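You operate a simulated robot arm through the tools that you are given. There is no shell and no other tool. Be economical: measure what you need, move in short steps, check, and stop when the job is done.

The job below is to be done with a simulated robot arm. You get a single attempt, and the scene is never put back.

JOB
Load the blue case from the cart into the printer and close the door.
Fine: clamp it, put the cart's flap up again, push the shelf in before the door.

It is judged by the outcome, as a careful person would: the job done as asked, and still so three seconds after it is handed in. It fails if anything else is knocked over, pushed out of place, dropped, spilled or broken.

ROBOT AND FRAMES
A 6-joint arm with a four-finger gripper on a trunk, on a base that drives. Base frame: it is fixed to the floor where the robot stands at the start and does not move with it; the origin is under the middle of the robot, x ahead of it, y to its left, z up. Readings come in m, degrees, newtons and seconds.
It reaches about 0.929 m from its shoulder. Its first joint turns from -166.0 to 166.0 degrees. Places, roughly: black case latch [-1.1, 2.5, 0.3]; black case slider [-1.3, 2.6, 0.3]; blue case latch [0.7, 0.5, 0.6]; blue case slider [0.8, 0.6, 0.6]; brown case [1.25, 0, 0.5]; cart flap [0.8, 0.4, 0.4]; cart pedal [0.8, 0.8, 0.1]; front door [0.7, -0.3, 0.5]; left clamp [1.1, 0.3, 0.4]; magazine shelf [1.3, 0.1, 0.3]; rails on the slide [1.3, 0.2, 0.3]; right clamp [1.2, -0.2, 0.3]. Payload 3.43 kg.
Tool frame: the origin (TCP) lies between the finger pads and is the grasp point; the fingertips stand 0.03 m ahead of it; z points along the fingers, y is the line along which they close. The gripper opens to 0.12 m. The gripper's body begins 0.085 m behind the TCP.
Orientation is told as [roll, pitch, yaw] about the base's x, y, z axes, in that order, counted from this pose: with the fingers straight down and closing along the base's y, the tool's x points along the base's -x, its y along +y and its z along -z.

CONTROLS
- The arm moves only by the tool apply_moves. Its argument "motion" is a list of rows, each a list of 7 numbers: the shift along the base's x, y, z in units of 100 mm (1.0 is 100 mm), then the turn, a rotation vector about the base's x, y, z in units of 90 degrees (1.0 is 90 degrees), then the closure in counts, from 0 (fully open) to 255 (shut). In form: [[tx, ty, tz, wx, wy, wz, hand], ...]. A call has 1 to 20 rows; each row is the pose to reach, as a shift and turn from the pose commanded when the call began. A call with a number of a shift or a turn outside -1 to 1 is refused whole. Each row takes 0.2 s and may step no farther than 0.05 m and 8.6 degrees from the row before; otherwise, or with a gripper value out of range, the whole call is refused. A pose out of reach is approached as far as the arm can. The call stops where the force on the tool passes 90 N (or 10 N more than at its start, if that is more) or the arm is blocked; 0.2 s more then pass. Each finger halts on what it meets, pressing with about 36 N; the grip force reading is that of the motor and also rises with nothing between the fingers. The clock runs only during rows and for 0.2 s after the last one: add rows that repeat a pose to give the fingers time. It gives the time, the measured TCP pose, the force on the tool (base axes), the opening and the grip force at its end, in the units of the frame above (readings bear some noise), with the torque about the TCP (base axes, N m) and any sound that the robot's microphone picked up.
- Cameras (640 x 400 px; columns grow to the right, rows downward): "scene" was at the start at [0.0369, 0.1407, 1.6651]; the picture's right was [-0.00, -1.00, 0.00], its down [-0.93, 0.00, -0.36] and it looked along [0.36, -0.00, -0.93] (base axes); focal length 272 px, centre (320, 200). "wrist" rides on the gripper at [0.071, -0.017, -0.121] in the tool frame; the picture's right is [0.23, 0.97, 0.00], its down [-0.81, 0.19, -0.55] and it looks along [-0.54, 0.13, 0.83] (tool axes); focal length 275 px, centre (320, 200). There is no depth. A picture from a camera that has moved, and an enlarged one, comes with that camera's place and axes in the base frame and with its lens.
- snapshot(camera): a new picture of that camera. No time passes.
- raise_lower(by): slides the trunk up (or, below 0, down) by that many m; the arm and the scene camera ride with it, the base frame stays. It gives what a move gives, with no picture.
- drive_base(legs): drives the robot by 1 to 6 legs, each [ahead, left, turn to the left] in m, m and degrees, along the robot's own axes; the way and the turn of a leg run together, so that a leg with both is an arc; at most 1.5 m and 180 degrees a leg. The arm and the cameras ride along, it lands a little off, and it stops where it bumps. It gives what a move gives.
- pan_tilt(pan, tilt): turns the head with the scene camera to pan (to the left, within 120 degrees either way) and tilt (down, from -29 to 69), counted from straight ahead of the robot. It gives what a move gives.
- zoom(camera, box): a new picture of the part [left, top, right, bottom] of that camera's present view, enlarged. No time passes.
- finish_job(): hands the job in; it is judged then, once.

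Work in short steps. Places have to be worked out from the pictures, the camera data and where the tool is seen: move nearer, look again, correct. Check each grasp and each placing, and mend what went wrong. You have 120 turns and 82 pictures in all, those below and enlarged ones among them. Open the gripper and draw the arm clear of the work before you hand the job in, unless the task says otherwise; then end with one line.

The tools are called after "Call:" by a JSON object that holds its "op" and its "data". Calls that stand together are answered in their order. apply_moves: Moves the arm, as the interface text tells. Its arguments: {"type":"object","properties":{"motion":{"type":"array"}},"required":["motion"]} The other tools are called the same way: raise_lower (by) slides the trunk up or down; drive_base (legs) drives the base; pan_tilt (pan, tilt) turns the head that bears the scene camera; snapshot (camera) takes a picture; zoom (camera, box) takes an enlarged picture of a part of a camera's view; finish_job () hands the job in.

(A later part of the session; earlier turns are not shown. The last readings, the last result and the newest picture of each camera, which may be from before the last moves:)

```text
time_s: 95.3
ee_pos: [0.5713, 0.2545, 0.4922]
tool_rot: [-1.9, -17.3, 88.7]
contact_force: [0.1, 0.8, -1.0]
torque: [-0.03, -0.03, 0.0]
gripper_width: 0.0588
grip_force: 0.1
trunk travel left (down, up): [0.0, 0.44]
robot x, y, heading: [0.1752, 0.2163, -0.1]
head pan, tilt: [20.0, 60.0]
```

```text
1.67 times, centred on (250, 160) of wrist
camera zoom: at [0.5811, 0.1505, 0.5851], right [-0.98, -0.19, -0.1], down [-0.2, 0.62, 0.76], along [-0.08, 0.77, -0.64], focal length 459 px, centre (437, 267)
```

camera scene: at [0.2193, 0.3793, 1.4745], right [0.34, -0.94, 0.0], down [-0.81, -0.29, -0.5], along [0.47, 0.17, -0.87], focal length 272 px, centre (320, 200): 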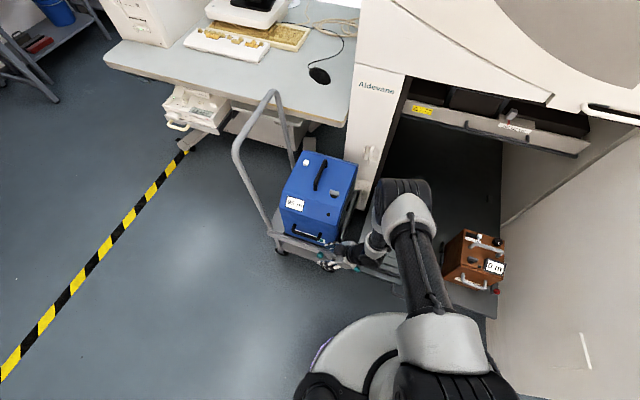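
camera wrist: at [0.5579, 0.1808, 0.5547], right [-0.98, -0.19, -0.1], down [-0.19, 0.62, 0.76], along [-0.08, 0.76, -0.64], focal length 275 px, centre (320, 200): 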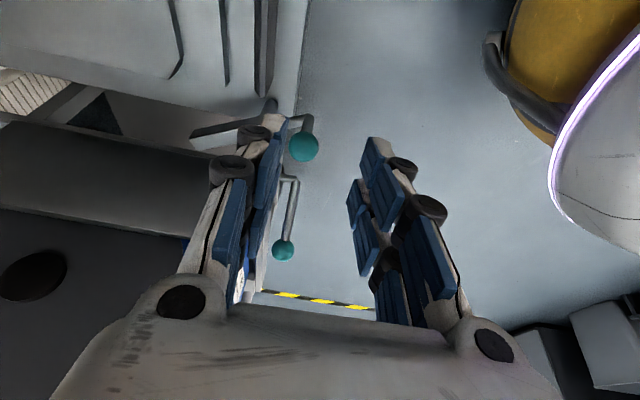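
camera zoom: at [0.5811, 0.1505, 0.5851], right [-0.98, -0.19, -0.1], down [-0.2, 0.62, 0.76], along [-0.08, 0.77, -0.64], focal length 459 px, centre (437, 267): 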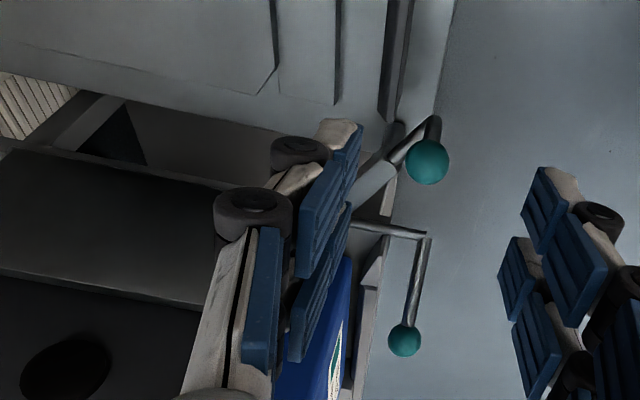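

The bar now points about 70° outward; it needs about 20–25° more. I regrip the knob at (0.578, 0.304) and continue.

Call:
{"op": "apply_moves", "data": {"motion": [[0.07, 0.15, -0.3, 0, 0, 0, 155], [0.07, 0.33, -0.55, 0, 0, 0, 155], [0.07, 0.41, -0.8, 0, 0, 0, 155], [0.07, 0.48, -1, 0, 0, 0, 155], [0.07, 0.48, -1, 0, 0, 0, 255], [0.07, 0.48, -1, 0, 0, 0, 255], [0.07, 0.48, -1, 0, 0, 0, 255]]}}

Call:
{"op": "apply_moves", "data": {"motion": [[0.05, -0.03, 0, 0, 0, 0, 255], [0.1, -0.05, 0, 0, 0, 0, 255], [0.15, -0.06, 0, 0, 0, 0, 255], [0.2, -0.06, 0, 0, 0, 0, 255]]}}

```text
time_s: 96.9
ee_pos: [0.5773, 0.3037, 0.3902]
tool_rot: [-1.9, -17.3, 88.7]
contact_force: [-2.3, -0.1, -4.2]
torque: [-0.03, 0.05, 0.02]
gripper_width: 0.0209
grip_force: 33.0
trunk travel left (down, up): [0.0, 0.44]
robot x, y, heading: [0.1764, 0.2149, -0.0]
head pan, tilt: [20.0, 60.0]
```

```text
time_s: 97.9
ee_pos: [0.5987, 0.2964, 0.3913]
tool_rot: [-1.9, -17.1, 88.5]
contact_force: [-5.8, -7.7, -10.3]
torque: [0.25, 0.24, 0.32]
gripper_width: 0.0208
grip_force: 45.1
trunk travel left (down, up): [0.0, 0.44]
robot x, y, heading: [0.1736, 0.2185, 0.0]
head pan, tilt: [20.0, 60.0]
```

The clamp should be fully open now. I release, rise, and go to the flap knob again.

Call:
{"op": "apply_moves", "data": {"motion": [[0, 0, 0, 0, 0, 0, 140], [0, 0, 0, 0, 0, 0, 140], [-0.05, -0.08, 0.3, 0, 0, 0, 130], [-0.1, 0, 0.7, 0, 0, 0, 130], [-0.2, 0.4, 0.9, 0, 0, 0, 130], [-0.3, 0.8, 0.9, 0, 0, 0, 130], [-0.35, 1, 0.7, 0, 0, 0, 130]]}}

Call:
{"op": "apply_moves", "data": {"motion": [[0, 0.4, 0, 0, 0, 0, 130], [0, 0.8, 0, 0, 0, 0, 130], [0, 0.84, -0.25, 0, 0, 0, 130]]}}

Call:
{"op": "snapshot", "data": {"camera": "wrist"}}

```text
time_s: 99.5
ee_pos: [0.5633, 0.3959, 0.4627]
tool_rot: [-2.1, -17.4, 88.7]
contact_force: [-0.1, -0.2, -0.5]
torque: [0.04, -0.01, 0.06]
gripper_width: 0.0586
grip_force: 0.1
trunk travel left (down, up): [0.0, 0.44]
robot x, y, heading: [0.1772, 0.2121, -0.3]
head pan, tilt: [20.0, 60.0]
```

```text
time_s: 100.3
ee_pos: [0.5628, 0.4803, 0.4357]
tool_rot: [-2.0, -17.3, 88.7]
contact_force: [-0.1, 0.2, 0.4]
torque: [0.01, -0.01, -0.03]
gripper_width: 0.0588
grip_force: 0.0
trunk travel left (down, up): [0.0, 0.44]
robot x, y, heading: [0.1807, 0.2144, -0.1]
head pan, tilt: [20.0, 60.0]
```

```text
22 pictures are left
camera wrist: at [0.5734, 0.3763, 0.5302], right [-0.98, -0.19, -0.1], down [-0.2, 0.62, 0.76], along [-0.08, 0.76, -0.64], focal length 275 px, centre (320, 200)
```

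wrist: 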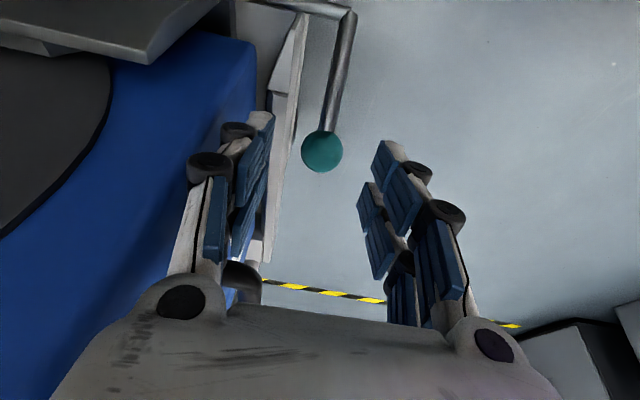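

The knob is centred below the fingers. I grip it and lower the flap along its arc.

Call:
{"op": "apply_moves", "data": {"motion": [[0, 0.07, -0.25, 0, 0, 0, 130], [0, 0.147, -0.49, 0, 0, 0, 130], [0, 0.147, -0.49, 0, 0, 0, 255], [0, 0.147, -0.49, 0, 0, 0, 255], [0, 0.147, -0.49, 0, 0, 0, 255], [0, 0.147, -0.49, 0, 0, 0, 255]]}}

Call:
{"op": "apply_moves", "data": {"motion": [[0, -0.098, 0.075, 0, 0, 0, 255], [0, -0.208, 0.133, 0, 0, 0, 255], [0, -0.325, 0.176, 0, 0, 0, 255], [0, -0.446, 0.201, 0, 0, 0, 255], [0, -0.57, 0.21, 0, 0, 0, 255], [0, -0.694, 0.201, 0, 0, 0, 255], [0, -0.815, 0.176, 0, 0, 0, 255], [0, -0.932, 0.133, 0, 0, 0, 255]]}}

Call:
{"op": "apply_moves", "data": {"motion": [[0, -0.055, -0.027, 0, 0, 0, 255], [0, -0.11, -0.058, 0, 0, 0, 255], [0, -0.16, -0.092, 0, 0, 0, 255], [0, -0.21, -0.131, 0, 0, 0, 255]]}}

```text
time_s: 101.7
ee_pos: [0.5624, 0.4964, 0.3874]
tool_rot: [-1.9, -17.3, 88.8]
contact_force: [1.0, 0.1, 0.8]
torque: [0.22, -0.04, 0.01]
gripper_width: 0.0283
grip_force: 35.6
trunk travel left (down, up): [0.0, 0.44]
robot x, y, heading: [0.1751, 0.2141, -0.0]
head pan, tilt: [20.0, 60.0]
```

```text
time_s: 103.5
ee_pos: [0.5623, 0.4008, 0.4001]
tool_rot: [-1.9, -17.3, 88.5]
contact_force: [1.7, -1.2, -1.5]
torque: [0.01, 0.0, -0.02]
gripper_width: 0.0
grip_force: 33.1
trunk travel left (down, up): [0.0, 0.44]
robot x, y, heading: [0.1777, 0.2173, -0.1]
head pan, tilt: [20.0, 60.0]
```

```text
time_s: 104.5
ee_pos: [0.5612, 0.3809, 0.387]
tool_rot: [-2.0, -17.4, 88.7]
contact_force: [-1.3, -0.9, -1.0]
torque: [0.03, 0.03, 0.03]
gripper_width: 0.0059
grip_force: 33.4
trunk travel left (down, up): [0.0, 0.44]
robot x, y, heading: [0.1715, 0.215, -0.1]
head pan, tilt: [20.0, 60.0]
```

The knob slipped out during the swing again. I rise and look where the flap is now.

Call:
{"op": "apply_moves", "data": {"motion": [[0, -0.1, 0.3, 0, 0, 0, 200], [0, -0.3, 0.7, 0, 0, 0, 130], [0, -0.5, 1, 0, 0, 0, 130]]}}

Call:
{"op": "snapshot", "data": {"camera": "wrist"}}

```text
time_s: 105.3
ee_pos: [0.5616, 0.3324, 0.488]
tool_rot: [-1.9, -17.4, 88.6]
contact_force: [-0.4, -0.2, -0.1]
torque: [0.01, -0.01, -0.02]
gripper_width: 0.0541
grip_force: 0.1
trunk travel left (down, up): [0.0, 0.44]
robot x, y, heading: [0.1745, 0.2136, -0.1]
head pan, tilt: [20.0, 60.0]
```

```text
21 pictures are left
camera wrist: at [0.5723, 0.2271, 0.5828], right [-0.98, -0.19, -0.1], down [-0.2, 0.62, 0.76], along [-0.08, 0.77, -0.64], focal length 275 px, centre (320, 200)
```

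wrist: 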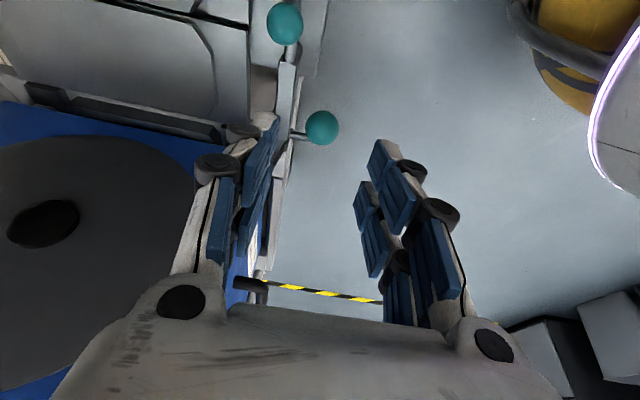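

The flap now lies flat as a bridge, and the clamp arm points out of the way. Next is the case: its top handle triangulates to about (0.775, 0.575, 0.645), running along x. I rise, right the fingers, and turn back to yaw 0.

Call:
{"op": "apply_moves", "data": {"motion": [[-0.1, 0, 0.4, -0.06, 0, 0, 60], [-0.2, 0, 0.8, -0.13, 0, 0, 0], [-0.3, 0, 1, -0.19, 0, 0, 0]]}}

Call:
{"op": "apply_moves", "data": {"motion": [[0, 0.1, 0.3, 0, 0, -0.09, 0], [0, 0.2, 0.6, 0, 0, -0.18, 0], [0, 0.3, 0.9, 0, 0, -0.27, 0], [0, 0.4, 1, 0, 0, -0.36, 0], [0, 0.5, 1, 0, 0, -0.45, 0], [0, 0.6, 1, 0, 0, -0.54, 0], [0, 0.7, 1, 0, 0, -0.63, 0], [0, 0.8, 1, 0, 0, -0.72, 0], [0, 0.9, 1, 0, 0, -0.81, 0], [0, 1, 1, 0, 0, -0.9, 0], [0, 1, 1, 0, 0, -0.985, 0]]}}

Call:
{"op": "apply_moves", "data": {"motion": [[0.2, 0.2, 0.4, 0, 0, 0, 0], [0.5, 0.4, 0.8, 0, 0, 0, 0], [0.8, 0.6, 0.8, 0, 0, 0, 0], [1, 0.9, 0.8, 0, 0, 0, 0]]}}

Call:
{"op": "snapshot", "data": {"camera": "wrist"}}

```text
time_s: 106.1
ee_pos: [0.5312, 0.3328, 0.5883]
tool_rot: [-2.3, -0.2, 88.9]
contact_force: [0.0, -0.3, 0.6]
torque: [0.01, 0.03, 0.01]
gripper_width: 0.1082
grip_force: 0.0
trunk travel left (down, up): [0.0, 0.44]
robot x, y, heading: [0.1737, 0.2167, -0.2]
head pan, tilt: [20.0, 60.0]
```

```text
time_s: 108.5
ee_pos: [0.5312, 0.4303, 0.6877]
tool_rot: [-2.7, -0.7, 0.0]
contact_force: [0.3, 0.6, 0.2]
torque: [0.01, 0.02, 0.0]
gripper_width: 0.12
grip_force: 0.0
trunk travel left (down, up): [0.0, 0.44]
robot x, y, heading: [0.1788, 0.2156, 0.1]
head pan, tilt: [20.0, 60.0]
```

```text
refused: row 2 steps farther than a row can; nothing moved
```

```text
20 pictures are left
camera wrist: at [0.4593, 0.4192, 0.808], right [-0.23, 0.97, -0.05], down [0.8, 0.22, 0.55], along [0.55, 0.09, -0.83], focal length 275 px, centre (320, 200)
```

wrist: 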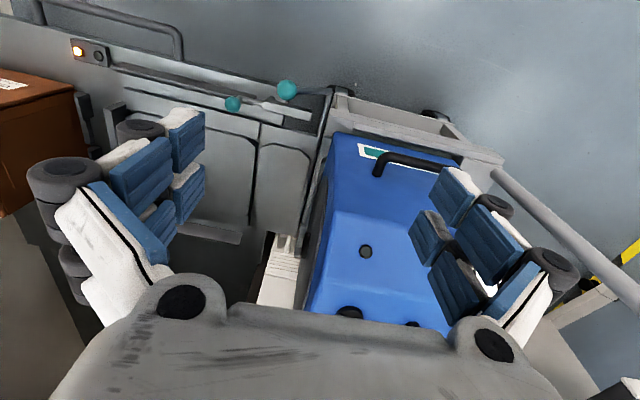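

The flap bridges shelf and cart, with the clamp arm clear in front. I now move above the case's top handle.

Call:
{"op": "apply_moves", "data": {"motion": [[0.2, 0.2, 0.35, 0, 0, 0, 0], [0.5, 0.5, 0.5, 0, 0, 0, 0], [0.8, 0.8, 0.5, 0, 0, 0, 0], [1, 1, 0.5, 0, 0, 0, 0]]}}

Call:
{"op": "apply_moves", "data": {"motion": [[0.4, 0.2, 0, 0, 0, 0, 0], [0.8, 0.4, 0, 0, 0, 0, 0], [1, 0.45, 0, 0, 0, 0, 0]]}}

Call:
{"op": "snapshot", "data": {"camera": "wrist"}}

```text
time_s: 109.5
ee_pos: [0.6082, 0.5092, 0.7217]
tool_rot: [-4.8, -5.0, 0.4]
contact_force: [-0.1, 0.2, -0.1]
torque: [0.04, 0.02, 0.02]
gripper_width: 0.1203
grip_force: 0.0
out of reach, approached as far as the arm can: row 1, 2, 3, 4
trunk travel left (down, up): [0.0, 0.44]
robot x, y, heading: [0.1752, 0.2144, -0.1]
head pan, tilt: [20.0, 60.0]
```

```text
time_s: 110.3
ee_pos: [0.6943, 0.5426, 0.7146]
tool_rot: [-6.6, -7.8, 0.7]
contact_force: [-0.1, 0.8, -0.1]
torque: [0.02, 0.01, 0.05]
gripper_width: 0.12
grip_force: 0.1
out of reach, approached as far as the arm can: row 1, 2, 3
trunk travel left (down, up): [0.0, 0.44]
robot x, y, heading: [0.1771, 0.2143, -0.2]
head pan, tilt: [20.0, 60.0]
```

```text
19 pictures are left
camera wrist: at [0.6064, 0.5385, 0.826], right [-0.22, 0.96, -0.14], down [0.73, 0.26, 0.63], along [0.65, 0.04, -0.76], focal length 275 px, centre (320, 200)
```

wrist: 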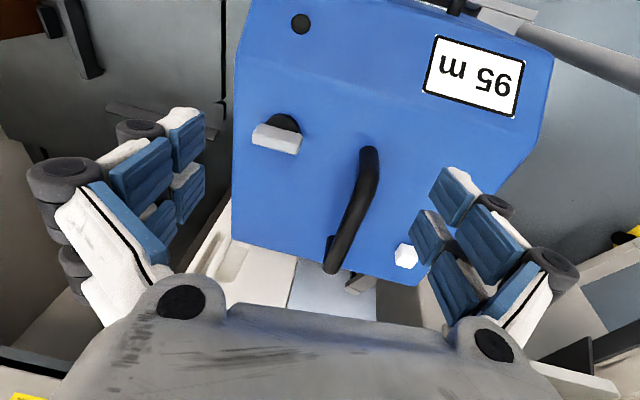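

The handle runs x 0.71–0.835 at y 0.578. The arm is at its extension limit here, so I shift the hand right and drive the base left 0.18 m.

Call:
{"op": "apply_moves", "data": {"motion": [[-0.1, -0.4, 0.1, 0, 0, 0, 0], [-0.2, -0.8, 0.1, 0, 0, 0, 0], [-0.2, -1, 0.1, 0, 0, 0, 0]]}}

Call:
{"op": "drive_base", "data": {"legs": [[0, 0.17, 0]]}}

Call:
{"op": "apply_moves", "data": {"motion": [[0, 0, 0, 0.05, 0.05, 0, 0], [0, 0, 0, 0.07, 0.087, 0, 0]]}}

```text
time_s: 111.1
ee_pos: [0.6729, 0.444, 0.7277]
tool_rot: [-6.4, -7.8, 0.6]
contact_force: [-0.1, -0.7, 0.6]
torque: [-0.04, 0.0, 0.01]
gripper_width: 0.1198
grip_force: 0.1
trunk travel left (down, up): [0.0, 0.44]
robot x, y, heading: [0.1743, 0.2141, -0.4]
head pan, tilt: [20.0, 60.0]
```

```text
time_s: 112.6
ee_pos: [0.6738, 0.6148, 0.7274]
tool_rot: [-6.5, -7.9, 0.8]
contact_force: [0.9, 0.1, -0.3]
torque: [-0.01, 0.04, -0.03]
gripper_width: 0.12
grip_force: 0.0
trunk travel left (down, up): [0.0, 0.44]
robot x, y, heading: [0.1756, 0.3851, -0.2]
head pan, tilt: [20.0, 60.0]
```

```text
time_s: 113.2
ee_pos: [0.6733, 0.614, 0.7265]
tool_rot: [-4.5, -6.1, 0.5]
contact_force: [0.4, -0.7, -0.7]
torque: [-0.03, 0.03, -0.01]
gripper_width: 0.12
grip_force: 0.1
out of reach, approached as far as the arm can: row 1, 2
trunk travel left (down, up): [0.0, 0.44]
robot x, y, heading: [0.1747, 0.3826, -0.2]
head pan, tilt: [20.0, 60.0]
```

The orientation is limited at this height; raising the trunk should give the wrist room. I raise it 0.15 m and then correct the tilt while positioning above the handle.

Call:
{"op": "raise_lower", "data": {"by": 0.15}}

Call:
{"op": "apply_moves", "data": {"motion": [[0.2, -0.12, -0.3, 0.02, 0.03, 0, 0], [0.4, -0.25, -0.6, 0.05, 0.06, 0, 0], [0.6, -0.36, -0.9, 0.05, 0.068, 0, 60], [0.65, -0.36, -1, 0.05, 0.068, 0, 100]]}}

Call:
{"op": "apply_moves", "data": {"motion": [[0, 0, -0.4, 0, 0, 0, 110], [0, 0, -0.6, 0, 0, 0, 110]]}}

Call:
{"op": "snapshot", "data": {"camera": "wrist"}}

```text
time_s: 114.9
ee_pos: [0.6727, 0.6147, 0.8756]
tool_rot: [-4.6, -6.2, 0.4]
contact_force: [0.4, 0.3, 0.7]
torque: [-0.01, 0.02, 0.0]
gripper_width: 0.1199
grip_force: 0.0
trunk travel left (down, up): [-0.15, 0.29]
robot x, y, heading: [0.1787, 0.3844, -0.0]
head pan, tilt: [20.0, 60.0]
```

```text
time_s: 115.9
ee_pos: [0.7347, 0.5652, 0.7735]
tool_rot: [-3.8, -12.1, 0.1]
contact_force: [-0.5, -0.6, -0.5]
torque: [-0.01, 0.01, -0.02]
gripper_width: 0.0833
grip_force: 2.9
out of reach, approached as far as the arm can: row 1, 2, 3, 4
trunk travel left (down, up): [-0.15, 0.29]
robot x, y, heading: [0.1743, 0.3878, -0.0]
head pan, tilt: [20.0, 60.0]
```

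```text
time_s: 116.5
ee_pos: [0.6961, 0.5629, 0.7133]
tool_rot: [-3.9, -4.5, 0.4]
contact_force: [0.7, 0.7, 0.6]
torque: [-0.01, 0.04, 0.0]
gripper_width: 0.0679
grip_force: 0.0
out of reach, approached as far as the arm can: row 1, 2
trunk travel left (down, up): [-0.15, 0.29]
robot x, y, heading: [0.1789, 0.3858, -0.1]
head pan, tilt: [20.0, 60.0]
```

```text
18 pictures are left
camera wrist: at [0.6155, 0.5535, 0.8287], right [-0.23, 0.97, -0.08], down [0.76, 0.23, 0.6], along [0.6, 0.07, -0.8], focal length 275 px, centre (320, 200)
```

wrist: 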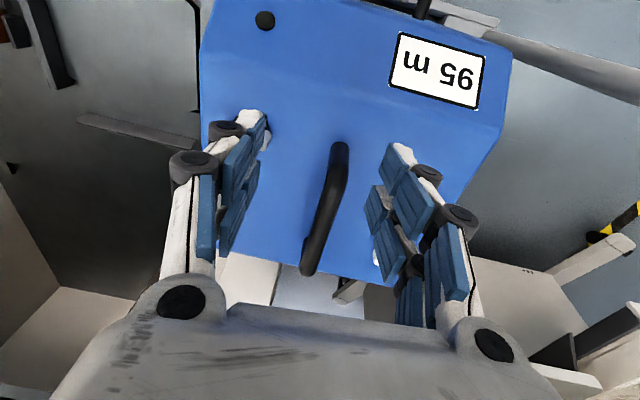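

Vertical reach ends near x 0.70, so I tilt the fingers 30° forward (the bar runs along x, so this keeps a good grip) and come onto the handle.

Call:
{"op": "apply_moves", "data": {"motion": [[0.1, 0.05, 0, 0, -0.08, 0, 140], [0.2, 0.1, 0, 0, -0.16, 0, 150], [0.3, 0.15, 0, 0, -0.24, 0, 150], [0.45, 0.17, 0, 0.02, -0.3, 0, 150], [0.45, 0.17, -0.2, 0.04, -0.3, 0, 150]]}}

Call:
{"op": "snapshot", "data": {"camera": "wrist"}}

```text
time_s: 117.7
ee_pos: [0.7418, 0.5802, 0.6948]
tool_rot: [0.1, -31.5, -0.7]
contact_force: [-0.3, 0.0, 0.4]
torque: [-0.01, 0.0, -0.01]
gripper_width: 0.0496
grip_force: 0.0
out of reach, approached as far as the arm can: row 2, 3
trunk travel left (down, up): [-0.15, 0.29]
robot x, y, heading: [0.1755, 0.3836, 0.1]
head pan, tilt: [20.0, 60.0]
```

```text
17 pictures are left
camera wrist: at [0.6177, 0.5649, 0.7602], right [-0.18, 0.98, -0.12], down [0.41, 0.19, 0.89], along [0.9, 0.11, -0.43], focal length 275 px, centre (320, 200)
```

wrist: 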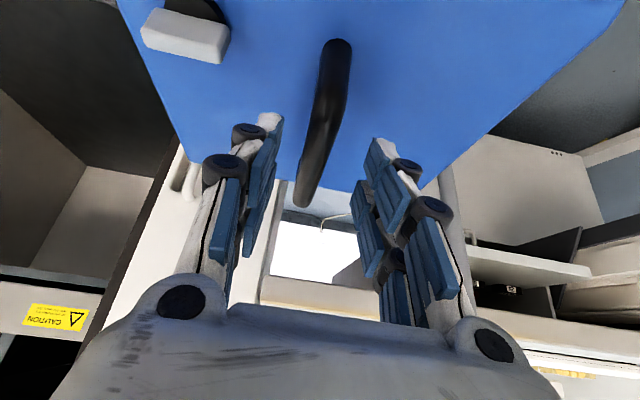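

The handle lies centred between the fingers. I advance onto it and close.

Call:
{"op": "apply_moves", "data": {"motion": [[0.1, -0.03, -0.2, 0, 0, 0, 150], [0.2, -0.03, -0.4, 0, 0, 0, 150], [0.25, -0.03, -0.53, 0, 0, 0, 150], [0.25, -0.03, -0.53, 0, 0, 0, 255], [0.25, -0.03, -0.53, 0, 0, 0, 255], [0.25, -0.03, -0.53, 0, 0, 0, 255]]}}

```text
time_s: 118.5
ee_pos: [0.7738, 0.5811, 0.6609]
tool_rot: [0.3, -33.2, -1.0]
contact_force: [-12.7, -6.4, 49.2]
torque: [-0.33, 0.83, 0.13]
gripper_width: 0.0463
grip_force: 19.1
trunk travel left (down, up): [-0.15, 0.29]
robot x, y, heading: [0.176, 0.3838, -0.1]
head pan, tilt: [20.0, 60.0]
stopped in row 3: the force on the tool passed its limit at 95 N (the readings are from after the stop); the commanded pose is now the measured one
```

The fingertips touched the case top at z about 0.635. I raise 8 mm and close on the handle there.

Call:
{"op": "apply_moves", "data": {"motion": [[0, 0, 0.08, 0, 0, 0, 150], [0, 0, 0.08, 0, 0, 0, 255], [0, 0, 0.08, 0, 0, 0, 255], [0, 0, 0.08, 0, 0, 0, 255]]}}

Call:
{"op": "snapshot", "data": {"camera": "wrist"}}

```text
time_s: 119.5
ee_pos: [0.7704, 0.5799, 0.6631]
tool_rot: [0.0, -32.4, -0.8]
contact_force: [-0.7, -6.9, 20.9]
torque: [0.25, 0.23, 0.24]
gripper_width: 0.0154
grip_force: 35.2
trunk travel left (down, up): [-0.15, 0.29]
robot x, y, heading: [0.1733, 0.386, -0.1]
head pan, tilt: [20.0, 60.0]
```

```text
16 pictures are left
camera wrist: at [0.6451, 0.5648, 0.7265], right [-0.18, 0.98, -0.12], down [0.39, 0.18, 0.9], along [0.9, 0.11, -0.41], focal length 275 px, centre (320, 200)
```

wrist: 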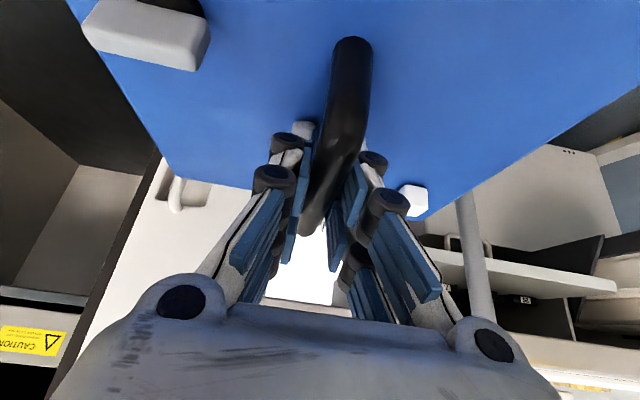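

The handle is gripped (15 mm). I test a small slide of 3 cm toward −y, slightly unloading it.

Call:
{"op": "apply_moves", "data": {"motion": [[0, 0, 0.06, 0, 0, 0, 255], [0, -0.1, 0.06, 0, 0, 0, 255], [0, -0.2, 0.06, 0, 0, 0, 255], [0, -0.3, 0.06, 0, 0, 0, 255]]}}

```text
time_s: 120.5
ee_pos: [0.7686, 0.5496, 0.6637]
tool_rot: [0.0, -31.9, -1.0]
contact_force: [-3.4, -0.4, -20.1]
torque: [0.01, 0.69, 0.12]
gripper_width: 0.0146
grip_force: 36.4
trunk travel left (down, up): [-0.15, 0.29]
robot x, y, heading: [0.1765, 0.3825, -0.2]
head pan, tilt: [20.0, 60.0]
```

It slides almost without resistance. I continue 10 cm and check with the scene camera.

Call:
{"op": "apply_moves", "data": {"motion": [[0, -0.2, 0, 0, 0, 0, 255], [0, -0.4, 0, 0, 0, 0, 255], [0, -0.6, 0, 0, 0, 0, 255], [0, -0.8, 0, 0, 0, 0, 255], [0, -1, 0, 0, 0, 0, 255]]}}

Call:
{"op": "zoom", "data": {"camera": "scene", "box": [260, 130, 520, 310]}}

```text
time_s: 121.7
ee_pos: [0.7703, 0.4459, 0.6658]
tool_rot: [0.2, -32.0, -1.2]
contact_force: [-2.7, -5.1, -26.2]
torque: [0.08, 0.79, 0.29]
gripper_width: 0.0148
grip_force: 35.7
trunk travel left (down, up): [-0.15, 0.29]
robot x, y, heading: [0.1767, 0.3849, -0.2]
head pan, tilt: [20.0, 60.0]
```

```text
2.22 times, centred on (390, 220) of scene
camera zoom: at [0.2217, 0.5477, 1.6245], right [0.34, -0.94, 0.0], down [-0.82, -0.29, -0.5], along [0.47, 0.17, -0.87], focal length 605 px, centre (164, 156)
```

zoom: 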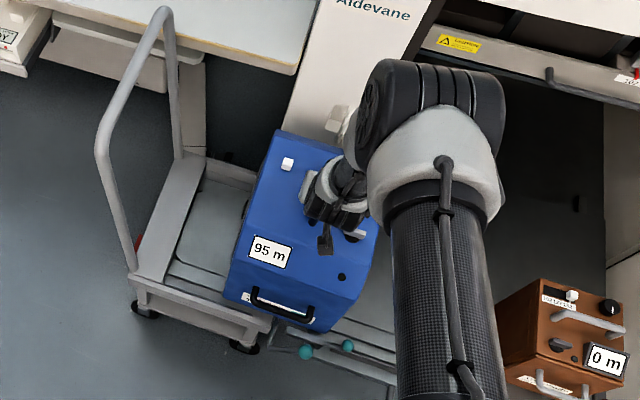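

The case is moving straight onto the bridge. I continue another 10 cm with care for force in x (rail edges).

Call:
{"op": "apply_moves", "data": {"motion": [[0, -0.2, 0, 0, 0, 0, 255], [0, -0.4, 0, 0, 0, 0, 255], [0, -0.6, 0, 0, 0, 0, 255], [0, -0.8, 0, 0, 0, 0, 255], [0, -1, 0, 0, 0, 0, 255]]}}

Call:
{"op": "apply_moves", "data": {"motion": [[0, -0.15, 0, 0, 0, 0, 255], [0, -0.3, 0, 0, 0, 0, 255], [0, -0.45, 0, 0, 0, 0, 255], [0, -0.6, 0, 0, 0, 0, 255]]}}

```text
time_s: 122.9
ee_pos: [0.7708, 0.3482, 0.6684]
tool_rot: [0.2, -32.1, -1.1]
contact_force: [-9.0, -5.4, -17.8]
torque: [0.05, 0.52, 0.31]
gripper_width: 0.0152
grip_force: 36.0
trunk travel left (down, up): [-0.15, 0.29]
robot x, y, heading: [0.1761, 0.3862, -0.2]
head pan, tilt: [20.0, 60.0]
```

```text
time_s: 123.9
ee_pos: [0.7709, 0.2886, 0.6679]
tool_rot: [0.2, -32.2, -1.1]
contact_force: [-9.5, -3.6, -11.1]
torque: [0.06, 0.46, 0.79]
gripper_width: 0.0152
grip_force: 36.3
trunk travel left (down, up): [-0.15, 0.29]
robot x, y, heading: [0.1737, 0.3821, 0.1]
head pan, tilt: [20.0, 60.0]
```

Call:
{"op": "apply_moves", "data": {"motion": [[0, -0.12, -0.02, 0, 0, 0, 255], [0, -0.24, -0.02, 0, 0, 0, 255], [0, -0.36, -0.02, 0, 0, 0, 255], [0, -0.48, -0.02, 0, 0, 0, 255], [0, -0.6, -0.02, 0, 0, 0, 255], [0, -0.68, -0.02, 0, 0, 0, 255]]}}

Call:
{"op": "zoom", "data": {"camera": "scene", "box": [300, 130, 540, 310]}}

```text
time_s: 125.3
ee_pos: [0.7728, 0.2224, 0.668]
tool_rot: [0.1, -32.7, -1.0]
contact_force: [-3.0, 1.4, 5.4]
torque: [-0.05, -0.65, 0.43]
gripper_width: 0.0151
grip_force: 35.7
trunk travel left (down, up): [-0.15, 0.29]
robot x, y, heading: [0.1709, 0.3854, -0.1]
head pan, tilt: [20.0, 60.0]
```

```text
2.22 times, centred on (420, 220) of scene
camera zoom: at [0.2183, 0.5491, 1.6245], right [0.34, -0.94, 0.0], down [-0.81, -0.29, -0.5], along [0.47, 0.17, -0.87], focal length 605 px, centre (98, 156)
```

zoom: 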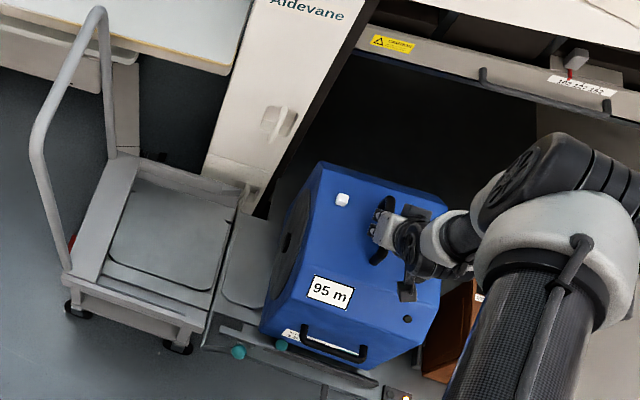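

The case stands in the slot with its left side at about y 0.34. I nudge it further toward the stop until contact.

Call:
{"op": "apply_moves", "data": {"motion": [[0, -0.05, 0, 0, 0, 0, 255], [0, -0.1, 0, 0, 0, 0, 255], [0, -0.15, 0, 0, 0, 0, 255]]}}

```text
time_s: 126.1
ee_pos: [0.7723, 0.2073, 0.6672]
tool_rot: [0.1, -32.7, -0.9]
contact_force: [-1.3, 5.2, 18.4]
torque: [0.04, -0.32, 0.19]
gripper_width: 0.0147
grip_force: 35.6
trunk travel left (down, up): [-0.15, 0.29]
robot x, y, heading: [0.1726, 0.3848, 0.1]
head pan, tilt: [20.0, 60.0]
```

Call:
{"op": "apply_moves", "data": {"motion": [[0, -0.04, 0, 0, 0, 0, 255], [0, -0.08, 0, 0, 0, 0, 255], [0, -0.12, 0, 0, 0, 0, 255]]}}

```text
time_s: 126.9
ee_pos: [0.7708, 0.2022, 0.6685]
tool_rot: [0.0, -32.5, -0.3]
contact_force: [-5.4, 40.4, 26.8]
torque: [0.1, -0.6, 0.97]
gripper_width: 0.015
grip_force: 35.8
trunk travel left (down, up): [-0.15, 0.29]
robot x, y, heading: [0.1712, 0.3852, -0.1]
head pan, tilt: [20.0, 60.0]
```

The case is against the stop (40 N at y 0.202). I ease off, release the handle, draw back and lower the trunk for the clamp.

Call:
{"op": "apply_moves", "data": {"motion": [[0, 0.03, 0, 0, 0, 0, 255], [0, 0.03, 0, 0, 0, 0, 170], [0, 0.03, 0, 0, 0, 0, 150], [0, 0.03, 0, 0, 0, 0, 150], [-0.2, 0.03, 0.35, 0, 0, 0, 150], [-0.4, 0.03, 0.7, 0, 0, 0, 150], [-0.6, 0.1, 1, 0, 0, 0, 150], [-1, 0.2, 1, 0, 0, 0, 150]]}}

Call:
{"op": "apply_moves", "data": {"motion": [[-0.4, 0.2, 0, 0, 0, 0, 155], [-0.8, 0.4, 0, 0, 0, 0, 155], [-1, 0.6, 0, 0, 0, 0, 155]]}}

Call:
{"op": "raise_lower", "data": {"by": -0.15}}

Call:
{"op": "snapshot", "data": {"camera": "wrist"}}

```text
time_s: 128.7
ee_pos: [0.6697, 0.2138, 0.7681]
tool_rot: [0.1, -32.5, -0.9]
contact_force: [-0.1, -0.3, -0.7]
torque: [0.02, 0.0, 0.01]
gripper_width: 0.0494
grip_force: 0.1
trunk travel left (down, up): [-0.15, 0.29]
robot x, y, heading: [0.1775, 0.3853, -0.3]
head pan, tilt: [20.0, 60.0]
```

```text
time_s: 129.5
ee_pos: [0.5697, 0.2737, 0.7668]
tool_rot: [0.0, -32.5, -0.9]
contact_force: [0.4, 0.2, 0.0]
torque: [0.02, -0.01, 0.01]
gripper_width: 0.0471
grip_force: 0.1
trunk travel left (down, up): [-0.15, 0.29]
robot x, y, heading: [0.1745, 0.3838, -0.1]
head pan, tilt: [20.0, 60.0]
```

```text
time_s: 131.3
ee_pos: [0.5689, 0.2742, 0.6182]
tool_rot: [0.1, -32.4, -0.9]
contact_force: [0.9, 0.4, -0.9]
torque: [0.01, 0.03, 0.03]
gripper_width: 0.047
grip_force: 0.1
trunk travel left (down, up): [0.0, 0.44]
robot x, y, heading: [0.1739, 0.3854, 0.1]
head pan, tilt: [20.0, 60.0]
```

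```text
13 pictures are left
camera wrist: at [0.4447, 0.259, 0.6805], right [-0.18, 0.98, -0.12], down [0.39, 0.18, 0.9], along [0.9, 0.11, -0.42], focal length 275 px, centre (320, 200)
```

wrist: 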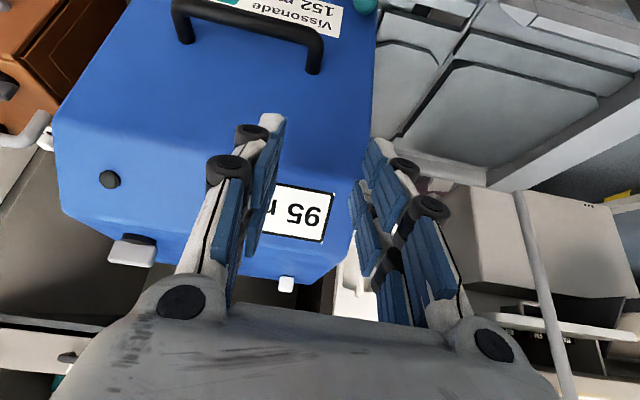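

The clamp knob is confirmed at (0.60, 0.297, 0.386). I approach it with the present forward-tilted pose and grip it along y.

Call:
{"op": "apply_moves", "data": {"motion": [[-0.2, 0.1, -0.3, 0, 0, 0, 155], [-0.4, 0.2, -0.6, 0, 0, 0, 155], [-0.4, 0.23, -0.98, 0, 0, 0, 155]]}}

Call:
{"op": "apply_moves", "data": {"motion": [[0.15, 0, -0.35, 0, 0, 0, 150], [0.3, 0, -0.7, 0, 0, 0, 150], [0.48, 0, -0.98, 0, 0, 0, 150]]}}

Call:
{"op": "snapshot", "data": {"camera": "wrist"}}

```text
time_s: 132.1
ee_pos: [0.531, 0.2971, 0.5199]
tool_rot: [0.1, -32.4, -0.9]
contact_force: [-1.1, -0.7, 0.0]
torque: [-0.02, 0.02, -0.01]
gripper_width: 0.0472
grip_force: 0.1
trunk travel left (down, up): [0.0, 0.44]
robot x, y, heading: [0.1751, 0.3823, -0.1]
head pan, tilt: [20.0, 60.0]
```

```text
time_s: 132.9
ee_pos: [0.5797, 0.2972, 0.4188]
tool_rot: [0.2, -32.4, -1.0]
contact_force: [-0.3, 0.2, -0.3]
torque: [0.0, 0.0, 0.02]
gripper_width: 0.0494
grip_force: 0.1
trunk travel left (down, up): [0.0, 0.44]
robot x, y, heading: [0.1727, 0.3845, -0.1]
head pan, tilt: [20.0, 60.0]
```

```text
12 pictures are left
camera wrist: at [0.4547, 0.2828, 0.4818], right [-0.18, 0.98, -0.12], down [0.39, 0.18, 0.9], along [0.9, 0.11, -0.42], focal length 275 px, centre (320, 200)
```

wrist: 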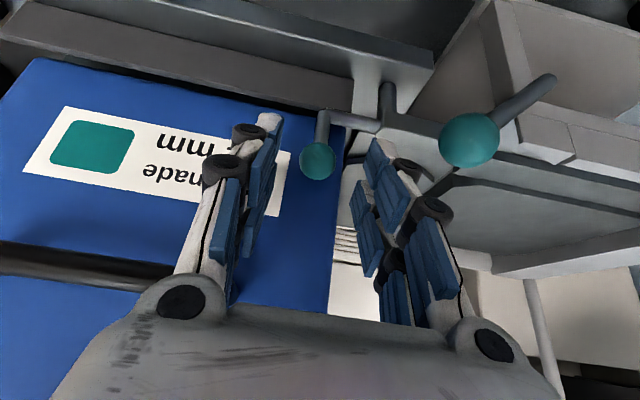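

Knob is right ahead between the fingers. I advance, grip, and swing it back along the level arc to close the clamp.

Call:
{"op": "apply_moves", "data": {"motion": [[0.09, 0, -0.14, 0, 0, 0, 150], [0.18, 0, -0.28, 0, 0, 0, 150], [0.18, 0, -0.28, 0, 0, 0, 255], [0.18, 0, -0.28, 0, 0, 0, 255], [0.18, 0, -0.28, 0, 0, 0, 255]]}}

Call:
{"op": "apply_moves", "data": {"motion": [[-0.08, 0, 0, 0, 0, 0, 255], [-0.16, 0.01, 0, 0, 0, 0, 255], [-0.255, 0.05, 0, 0, 0, 0, 255], [-0.34, 0.11, 0, 0, 0, 0, 255], [-0.4, 0.195, 0, 0, 0, 0, 255], [-0.44, 0.29, 0, 0, 0, 0, 255], [-0.45, 0.39, 0, 0, 0, 0, 255], [-0.42, 0.45, 0, 0, 0, 0, 255]]}}

```text
time_s: 134.1
ee_pos: [0.5943, 0.2985, 0.391]
tool_rot: [0.0, -32.2, -1.0]
contact_force: [-7.8, 2.1, -5.5]
torque: [0.15, 0.2, 0.32]
gripper_width: 0.0226
grip_force: 31.2
trunk travel left (down, up): [0.0, 0.44]
robot x, y, heading: [0.1754, 0.3843, -0.0]
head pan, tilt: [20.0, 60.0]
```

```text
time_s: 135.9
ee_pos: [0.5498, 0.3362, 0.394]
tool_rot: [0.0, -32.0, -1.9]
contact_force: [-19.8, -48.9, 4.6]
torque: [0.52, 0.17, -0.83]
gripper_width: 0.0223
grip_force: 45.0
trunk travel left (down, up): [0.0, 0.44]
robot x, y, heading: [0.1804, 0.3832, -0.2]
head pan, tilt: [20.0, 60.0]
```

The clamp reached its stop (49 N). I release, retreat and check it together with the flap lever.

Call:
{"op": "apply_moves", "data": {"motion": [[0.02, -0.03, 0, 0, 0, 0, 200], [0.02, -0.03, 0, 0, 0, 0, 140], [0.02, -0.03, 0, 0, 0, 0, 140], [-0.15, 0, 0.3, 0, 0, 0, 140], [-0.35, 0.1, 0.65, 0, 0, 0, 140], [-0.5, 0.2, 0.95, 0, 0, 0, 140]]}}

Call:
{"op": "snapshot", "data": {"camera": "wrist"}}

```text
time_s: 137.3
ee_pos: [0.5219, 0.358, 0.4931]
tool_rot: [-0.1, -34.8, -0.8]
contact_force: [-0.5, 1.1, 0.8]
torque: [-0.02, -0.04, 0.0]
gripper_width: 0.0541
grip_force: 0.1
trunk travel left (down, up): [0.0, 0.44]
robot x, y, heading: [0.172, 0.387, -0.0]
head pan, tilt: [20.0, 60.0]
```

```text
11 pictures are left
camera wrist: at [0.395, 0.3445, 0.5517], right [-0.17, 0.98, -0.13], down [0.35, 0.19, 0.92], along [0.92, 0.11, -0.38], focal length 275 px, centre (320, 200)
```

wrist: 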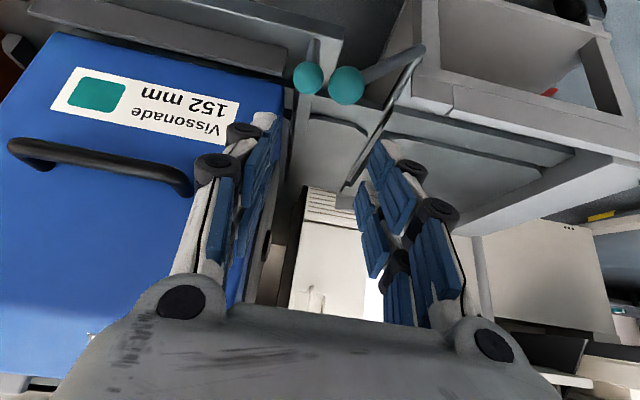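

The clamp is closed, back at its original knob position; the flap knob is at (0.56, 0.371, 0.385). I turn the hand to vertical, yaw −90° (camera on the free left side), to grip the flap knob along x.

Call:
{"op": "apply_moves", "data": {"motion": [[-0.05, 0, 0.1, 0, 0.09, 0, 140], [-0.1, 0, 0.2, 0, 0.18, 0, 140], [-0.1, 0, 0.2, 0, 0.27, 0, 140], [-0.1, 0, 0.2, 0, 0.36, 0, 140], [-0.1, 0, 0.2, 0, 0.385, 0, 140]]}}

Call:
{"op": "apply_moves", "data": {"motion": [[0, 0, 0, 0, 0, -0.09, 140], [0, 0, 0, 0, 0, -0.18, 140], [0, 0, 0, 0, 0, -0.27, 140], [0, 0, 0, 0, 0, -0.36, 140], [0, 0, 0, 0, 0, -0.45, 140], [0, 0, 0, 0, 0, -0.54, 140], [0, 0, 0, 0, 0, -0.63, 140], [0, 0, 0, 0, 0, -0.72, 140], [0, 0, 0, 0, 0, -0.81, 140], [0, 0, 0, 0, 0, -0.9, 140], [0, 0, 0, 0, 0, -0.99, 140]]}}

```text
time_s: 138.5
ee_pos: [0.4936, 0.3629, 0.5093]
tool_rot: [-0.4, 2.3, -0.8]
contact_force: [0.1, 0.1, -0.4]
torque: [0.02, 0.02, 0.02]
gripper_width: 0.0542
grip_force: 0.1
trunk travel left (down, up): [0.0, 0.44]
robot x, y, heading: [0.1747, 0.3873, -0.3]
head pan, tilt: [20.0, 60.0]
```

```text
time_s: 140.9
ee_pos: [0.494, 0.3614, 0.5088]
tool_rot: [-0.3, 2.3, -89.9]
contact_force: [-0.2, -0.5, 0.0]
torque: [0.03, 0.01, -0.04]
gripper_width: 0.0543
grip_force: 0.1
trunk travel left (down, up): [0.0, 0.44]
robot x, y, heading: [0.176, 0.3816, 0.0]
head pan, tilt: [20.0, 60.0]
```

Call:
{"op": "apply_moves", "data": {"motion": [[0.3, 0.06, -0.1, 0, 0, 0, 140], [0.6, 0.12, -0.3, 0, 0, 0, 140], [0.68, 0.13, -0.65, 0, 0, 0, 140], [0.68, 0.13, -0.98, 0, 0, 0, 140]]}}

Call:
{"op": "snapshot", "data": {"camera": "wrist"}}

```text
time_s: 141.9
ee_pos: [0.5605, 0.3755, 0.4106]
tool_rot: [-0.4, 2.2, -90.0]
contact_force: [0.4, -0.1, -0.3]
torque: [-0.02, -0.03, -0.01]
gripper_width: 0.054
grip_force: 0.0
trunk travel left (down, up): [0.0, 0.44]
robot x, y, heading: [0.1746, 0.3869, -0.0]
head pan, tilt: [20.0, 60.0]
```

```text
10 pictures are left
camera wrist: at [0.5454, 0.4421, 0.5334], right [0.97, 0.23, 0.0], down [0.2, -0.83, 0.52], along [0.12, -0.5, -0.85], focal length 275 px, centre (320, 200)
```

wrist: 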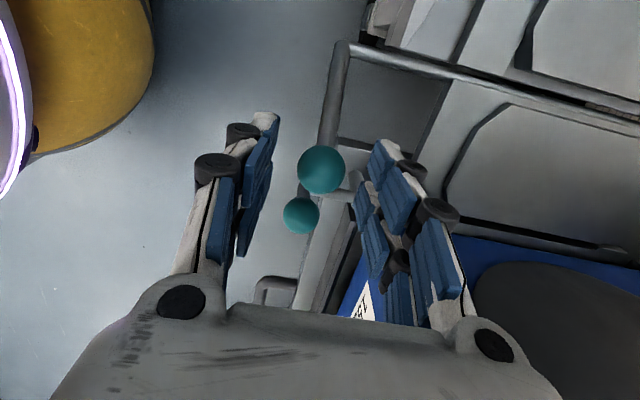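

The flap knob is directly below. I lower, grip, and swing the flap up along its arc.

Call:
{"op": "apply_moves", "data": {"motion": [[0, 0, -0.13, 0, 0, 0, 140], [0, 0, -0.26, 0, 0, 0, 140], [0, 0, -0.26, 0, 0, 0, 255], [0, 0, -0.26, 0, 0, 0, 255], [0, 0, -0.26, 0, 0, 0, 255], [0, 0, -0.26, 0, 0, 0, 255]]}}

Call:
{"op": "apply_moves", "data": {"motion": [[0, 0.11, 0.077, 0, 0, 0, 255], [0, 0.216, 0.142, 0, 0, 0, 255], [0, 0.332, 0.191, 0, 0, 0, 255], [0, 0.453, 0.223, 0, 0, 0, 255], [0, 0.578, 0.239, 0, 0, 0, 255], [0, 0.703, 0.237, 0, 0, 0, 255], [0, 0.827, 0.217, 0, 0, 0, 255], [0, 0.948, 0.18, 0, 0, 0, 255]]}}

Call:
{"op": "apply_moves", "data": {"motion": [[0, 0.113, -0.053, 0, 0, 0, 255], [0, 0.219, -0.121, 0, 0, 0, 255], [0, 0.29, -0.182, 0, 0, 0, 255]]}}

```text
time_s: 143.3
ee_pos: [0.5634, 0.3746, 0.3842]
tool_rot: [-0.3, 2.4, -90.0]
contact_force: [8.3, -1.2, 0.4]
torque: [-0.06, -0.06, 0.06]
gripper_width: 0.0278
grip_force: 36.1
trunk travel left (down, up): [0.0, 0.44]
robot x, y, heading: [0.1759, 0.3861, -0.3]
head pan, tilt: [20.0, 60.0]
```

```text
time_s: 145.1
ee_pos: [0.5611, 0.4698, 0.4015]
tool_rot: [-0.4, 2.3, -89.9]
contact_force: [0.2, -0.2, 0.3]
torque: [0.01, 0.0, 0.02]
gripper_width: 0.0
grip_force: 33.6
trunk travel left (down, up): [0.0, 0.44]
robot x, y, heading: [0.175, 0.3855, -0.0]
head pan, tilt: [20.0, 60.0]
```

```text
time_s: 145.9
ee_pos: [0.5576, 0.4984, 0.3849]
tool_rot: [0.2, 2.3, -89.8]
contact_force: [-0.7, 0.7, 0.4]
torque: [-0.01, -0.02, 0.01]
gripper_width: 0.0
grip_force: 33.4
out of reach, approached as far as the arm can: row 3
trunk travel left (down, up): [0.0, 0.44]
robot x, y, heading: [0.1745, 0.3855, -0.1]
head pan, tilt: [20.0, 60.0]
```

It slipped again. I rise and see where the lever stopped.

Call:
{"op": "apply_moves", "data": {"motion": [[0, 0, 0.35, 0, 0, 0, 255], [0, -0.2, 0.7, 0, 0, 0, 255], [0, -0.5, 0.9, 0, 0, 0, 255], [0, -0.8, 0.9, 0, 0, 0, 255]]}}

Call:
{"op": "snapshot", "data": {"camera": "wrist"}}

```text
time_s: 146.9
ee_pos: [0.5567, 0.4184, 0.4782]
tool_rot: [-0.4, 2.2, -89.9]
contact_force: [0.1, 0.4, -0.3]
torque: [-0.02, 0.01, 0.0]
gripper_width: 0.0
grip_force: 33.7
trunk travel left (down, up): [0.0, 0.44]
robot x, y, heading: [0.1762, 0.3846, -0.1]
head pan, tilt: [20.0, 60.0]
```

```text
9 pictures are left
camera wrist: at [0.5411, 0.4842, 0.6006], right [0.97, 0.23, 0.0], down [0.2, -0.83, 0.52], along [0.12, -0.5, -0.85], focal length 275 px, centre (320, 200)
```

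wrist: 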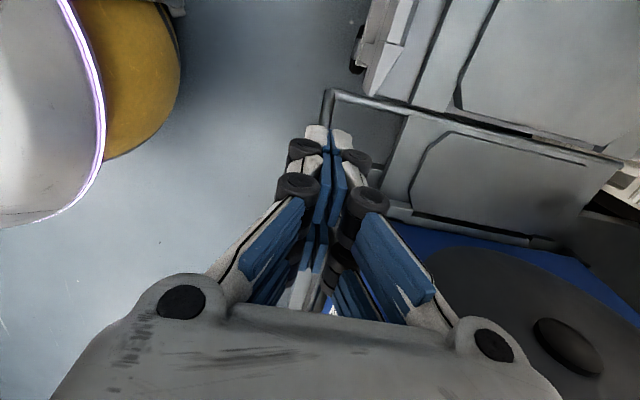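

The flap is still down; I grip again, lower on the knob and with the tilt that worked before (fingers pointing slightly to +y).

Call:
{"op": "apply_moves", "data": {"motion": [[0.02, -0.2, 0, 0.07, 0, 0, 200], [0.05, -0.45, 0, 0.14, 0, 0, 140], [0.05, -0.6, -0.1, 0.21, 0, 0, 140], [0.05, -0.6, -0.45, 0.21, 0, 0, 140], [0.05, -0.53, -0.7, 0.21, 0, 0, 140], [0.05, -0.44, -0.98, 0.21, 0, 0, 140], [0.05, -0.44, -0.98, 0.21, 0, 0, 255], [0.05, -0.44, -0.98, 0.21, 0, 0, 255], [0.05, -0.44, -0.98, 0.21, 0, 0, 255]]}}

Call:
{"op": "apply_moves", "data": {"motion": [[0, 0.055, 0.042, 0, 0, 0, 255], [0, 0.11, 0.077, 0, 0, 0, 255], [0, 0.16, 0.11, 0, 0, 0, 255]]}}

```text
time_s: 148.9
ee_pos: [0.5597, 0.3779, 0.3898]
tool_rot: [1.8, 20.8, -89.3]
contact_force: [63.9, 17.4, -11.4]
torque: [0.27, -0.3, 0.64]
gripper_width: 0.0345
grip_force: 32.9
out of reach, approached as far as the arm can: row 3, 4, 5, 6, 7, 8, 9
trunk travel left (down, up): [0.0, 0.44]
robot x, y, heading: [0.1753, 0.385, -0.5]
head pan, tilt: [20.0, 60.0]
```

```text
time_s: 149.7
ee_pos: [0.562, 0.3904, 0.4014]
tool_rot: [1.5, 20.7, -89.3]
contact_force: [58.6, -14.7, 3.6]
torque: [-0.94, -0.78, 0.24]
gripper_width: 0.0286
grip_force: 36.6
trunk travel left (down, up): [0.0, 0.44]
robot x, y, heading: [0.1771, 0.3862, -0.2]
head pan, tilt: [20.0, 60.0]
```

Grip seems held at 28.6 mm; I continue the arc, relieving the sideways force.

Call:
{"op": "apply_moves", "data": {"motion": [[0.03, 0.055, 0.03, 0, 0, 0, 255], [0.05, 0.11, 0.05, 0, 0, 0, 255], [0.05, 0.17, 0.07, 0, 0, 0, 255]]}}

Call:
{"op": "apply_moves", "data": {"motion": [[0, 0.065, 0.02, 0, 0, 0, 255], [0, 0.13, 0.03, 0, 0, 0, 255], [0, 0.19, 0.04, 0, 0, 0, 255], [0, 0.315, 0.045, 0, 0, 0, 255]]}}

```text
time_s: 150.5
ee_pos: [0.5385, 0.4172, 0.4027]
tool_rot: [-1.0, 21.5, -89.7]
contact_force: [1.4, -0.3, -0.1]
torque: [-0.01, 0.07, 0.04]
gripper_width: 0.0
grip_force: 33.8
trunk travel left (down, up): [0.0, 0.44]
robot x, y, heading: [0.1755, 0.3829, 0.2]
head pan, tilt: [20.0, 60.0]
```

```text
time_s: 151.5
ee_pos: [0.5482, 0.4443, 0.4097]
tool_rot: [-0.4, 21.2, -89.8]
contact_force: [-0.2, 0.4, 0.9]
torque: [0.04, -0.02, -0.02]
gripper_width: 0.0001
grip_force: 33.3
trunk travel left (down, up): [0.0, 0.44]
robot x, y, heading: [0.1751, 0.3846, -0.2]
head pan, tilt: [20.0, 60.0]
```

It slipped again (sideways misalignment). I rise, step aside, and look at the lever.

Call:
{"op": "apply_moves", "data": {"motion": [[0, -0.1, 0.35, -0.07, 0, 0, 255], [-0.1, -0.4, 0.6, -0.14, 0, 0, 255], [-0.3, -0.7, 0.6, -0.21, 0, 0, 255], [-0.5, -0.7, 0.6, -0.21, 0, 0, 255]]}}

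Call:
{"op": "snapshot", "data": {"camera": "wrist"}}

```text
time_s: 152.5
ee_pos: [0.497, 0.3739, 0.4685]
tool_rot: [-0.5, 2.3, -89.9]
contact_force: [-0.4, -0.1, 0.6]
torque: [-0.02, 0.02, 0.0]
gripper_width: 0.0
grip_force: 33.2
trunk travel left (down, up): [0.0, 0.44]
robot x, y, heading: [0.1762, 0.3891, -0.0]
head pan, tilt: [20.0, 60.0]
```

```text
8 pictures are left
camera wrist: at [0.4808, 0.4409, 0.5917], right [0.97, 0.23, 0.0], down [0.2, -0.83, 0.52], along [0.12, -0.5, -0.85], focal length 275 px, centre (320, 200)
```

wrist: 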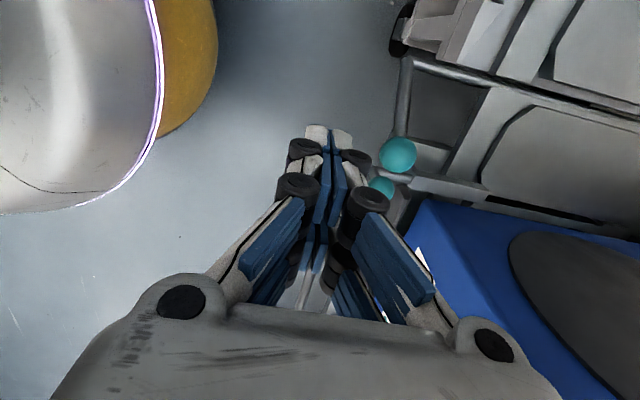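

The likely cause is clear: the closed clamp bar lies over the flap's edge, holding it down. I must open the clamp, raise the flap, and close the clamp again. I grip the clamp knob along x.

Call:
{"op": "apply_moves", "data": {"motion": [[0.2, -0.15, 0, 0, -0.06, 0, 200], [0.4, -0.33, 0, 0, -0.12, 0, 160], [0.5, -0.33, -0.3, 0, -0.12, 0, 160], [0.56, -0.33, -0.55, 0, -0.12, 0, 160], [0.61, -0.33, -0.775, 0, -0.12, 0, 160], [0.61, -0.33, -0.775, 0, -0.12, 0, 255], [0.61, -0.33, -0.775, 0, -0.12, 0, 255], [0.61, -0.33, -0.775, 0, -0.12, 0, 255]]}}

```text
time_s: 154.3
ee_pos: [0.5611, 0.3417, 0.3917]
tool_rot: [10.6, 2.3, -89.6]
contact_force: [3.3, -10.7, -2.7]
torque: [-0.29, -0.1, -0.48]
gripper_width: 0.0211
grip_force: 35.1
trunk travel left (down, up): [0.0, 0.44]
robot x, y, heading: [0.1737, 0.3859, 0.2]
head pan, tilt: [20.0, 60.0]
```

Held. I swing the clamp arm open about 70°.

Call:
{"op": "apply_moves", "data": {"motion": [[-0.02, -0.045, 0, 0, 0, 0, 255], [-0.02, -0.09, 0, 0, 0, 0, 255], [-0.01, -0.14, 0, 0, 0, 0, 255], [0, -0.18, 0, 0, 0, 0, 255], [0.04, -0.26, 0, 0, 0, 0, 255], [0.1, -0.33, 0, 0, 0, 0, 255], [0.15, -0.37, 0, 0, 0, 0, 255]]}}

Call:
{"op": "apply_moves", "data": {"motion": [[0, 0, 0, 0, 0, 0, 160], [0, 0, 0, 0, 0, 0, 150], [0, 0, 0, 0, 0, 0, 150], [-0.1, 0, 0.3, 0, 0, 0, 150], [-0.15, 0.2, 0.6, 0, 0.06, 0, 140], [-0.17, 0.5, 0.6, 0, 0.12, 0, 140], [-0.17, 0.7, 0.4, 0, 0.12, 0, 140]]}}

Call:
{"op": "snapshot", "data": {"camera": "wrist"}}

```text
time_s: 155.9
ee_pos: [0.5729, 0.3055, 0.3911]
tool_rot: [10.2, 2.2, -89.3]
contact_force: [4.3, 22.6, -3.7]
torque: [0.7, -0.05, 0.4]
gripper_width: 0.0218
grip_force: 44.9
trunk travel left (down, up): [0.0, 0.44]
robot x, y, heading: [0.1733, 0.384, -0.1]
head pan, tilt: [20.0, 60.0]
```

```text
time_s: 157.5
ee_pos: [0.5561, 0.3752, 0.4315]
tool_rot: [-0.5, 2.2, -90.0]
contact_force: [0.5, -1.3, -0.9]
torque: [0.01, 0.02, 0.0]
gripper_width: 0.0543
grip_force: 0.0
trunk travel left (down, up): [0.0, 0.44]
robot x, y, heading: [0.1725, 0.3857, 0.0]
head pan, tilt: [20.0, 60.0]
```

```text
7 pictures are left
camera wrist: at [0.5403, 0.441, 0.5542], right [0.97, 0.23, 0.0], down [0.2, -0.83, 0.52], along [0.12, -0.5, -0.85], focal length 275 px, centre (320, 200)
```

wrist: 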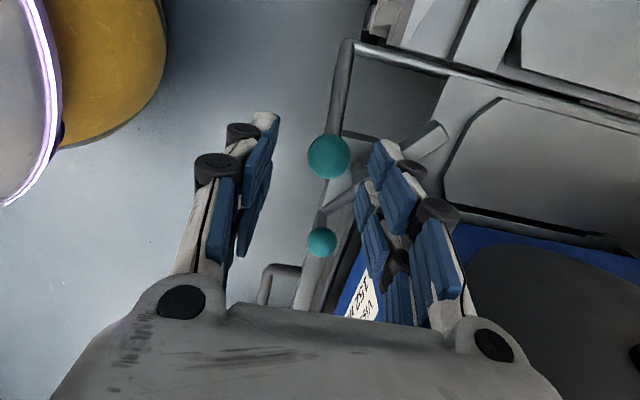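

The bar end is still close to the flap's front edge. I push the clamp knob 2 cm further toward +x with closed, forward-tilted fingers to open it fully.

Call:
{"op": "apply_moves", "data": {"motion": [[-0.15, -0.2, 0.15, 0, -0.08, 0, 200], [-0.25, -0.5, 0.15, 0, -0.16, 0, 255], [-0.25, -0.74, 0.15, 0, -0.24, 0, 255], [-0.22, -0.74, -0.15, 0, -0.24, 0, 255], [-0.2, -0.74, -0.39, 0, -0.24, 0, 255], [-0.05, -0.75, -0.39, 0, -0.24, 0, 255], [0.05, -0.76, -0.39, 0, -0.24, 0, 255], [0.14, -0.77, -0.39, 0, -0.24, 0, 255]]}}

```text
time_s: 159.3
ee_pos: [0.5706, 0.2979, 0.3928]
tool_rot: [21.2, 2.1, -88.9]
contact_force: [0.1, -0.1, -0.1]
torque: [0.0, 0.01, 0.01]
gripper_width: 0.0002
grip_force: 33.7
trunk travel left (down, up): [0.0, 0.44]
robot x, y, heading: [0.1765, 0.3843, -0.1]
head pan, tilt: [20.0, 60.0]
```

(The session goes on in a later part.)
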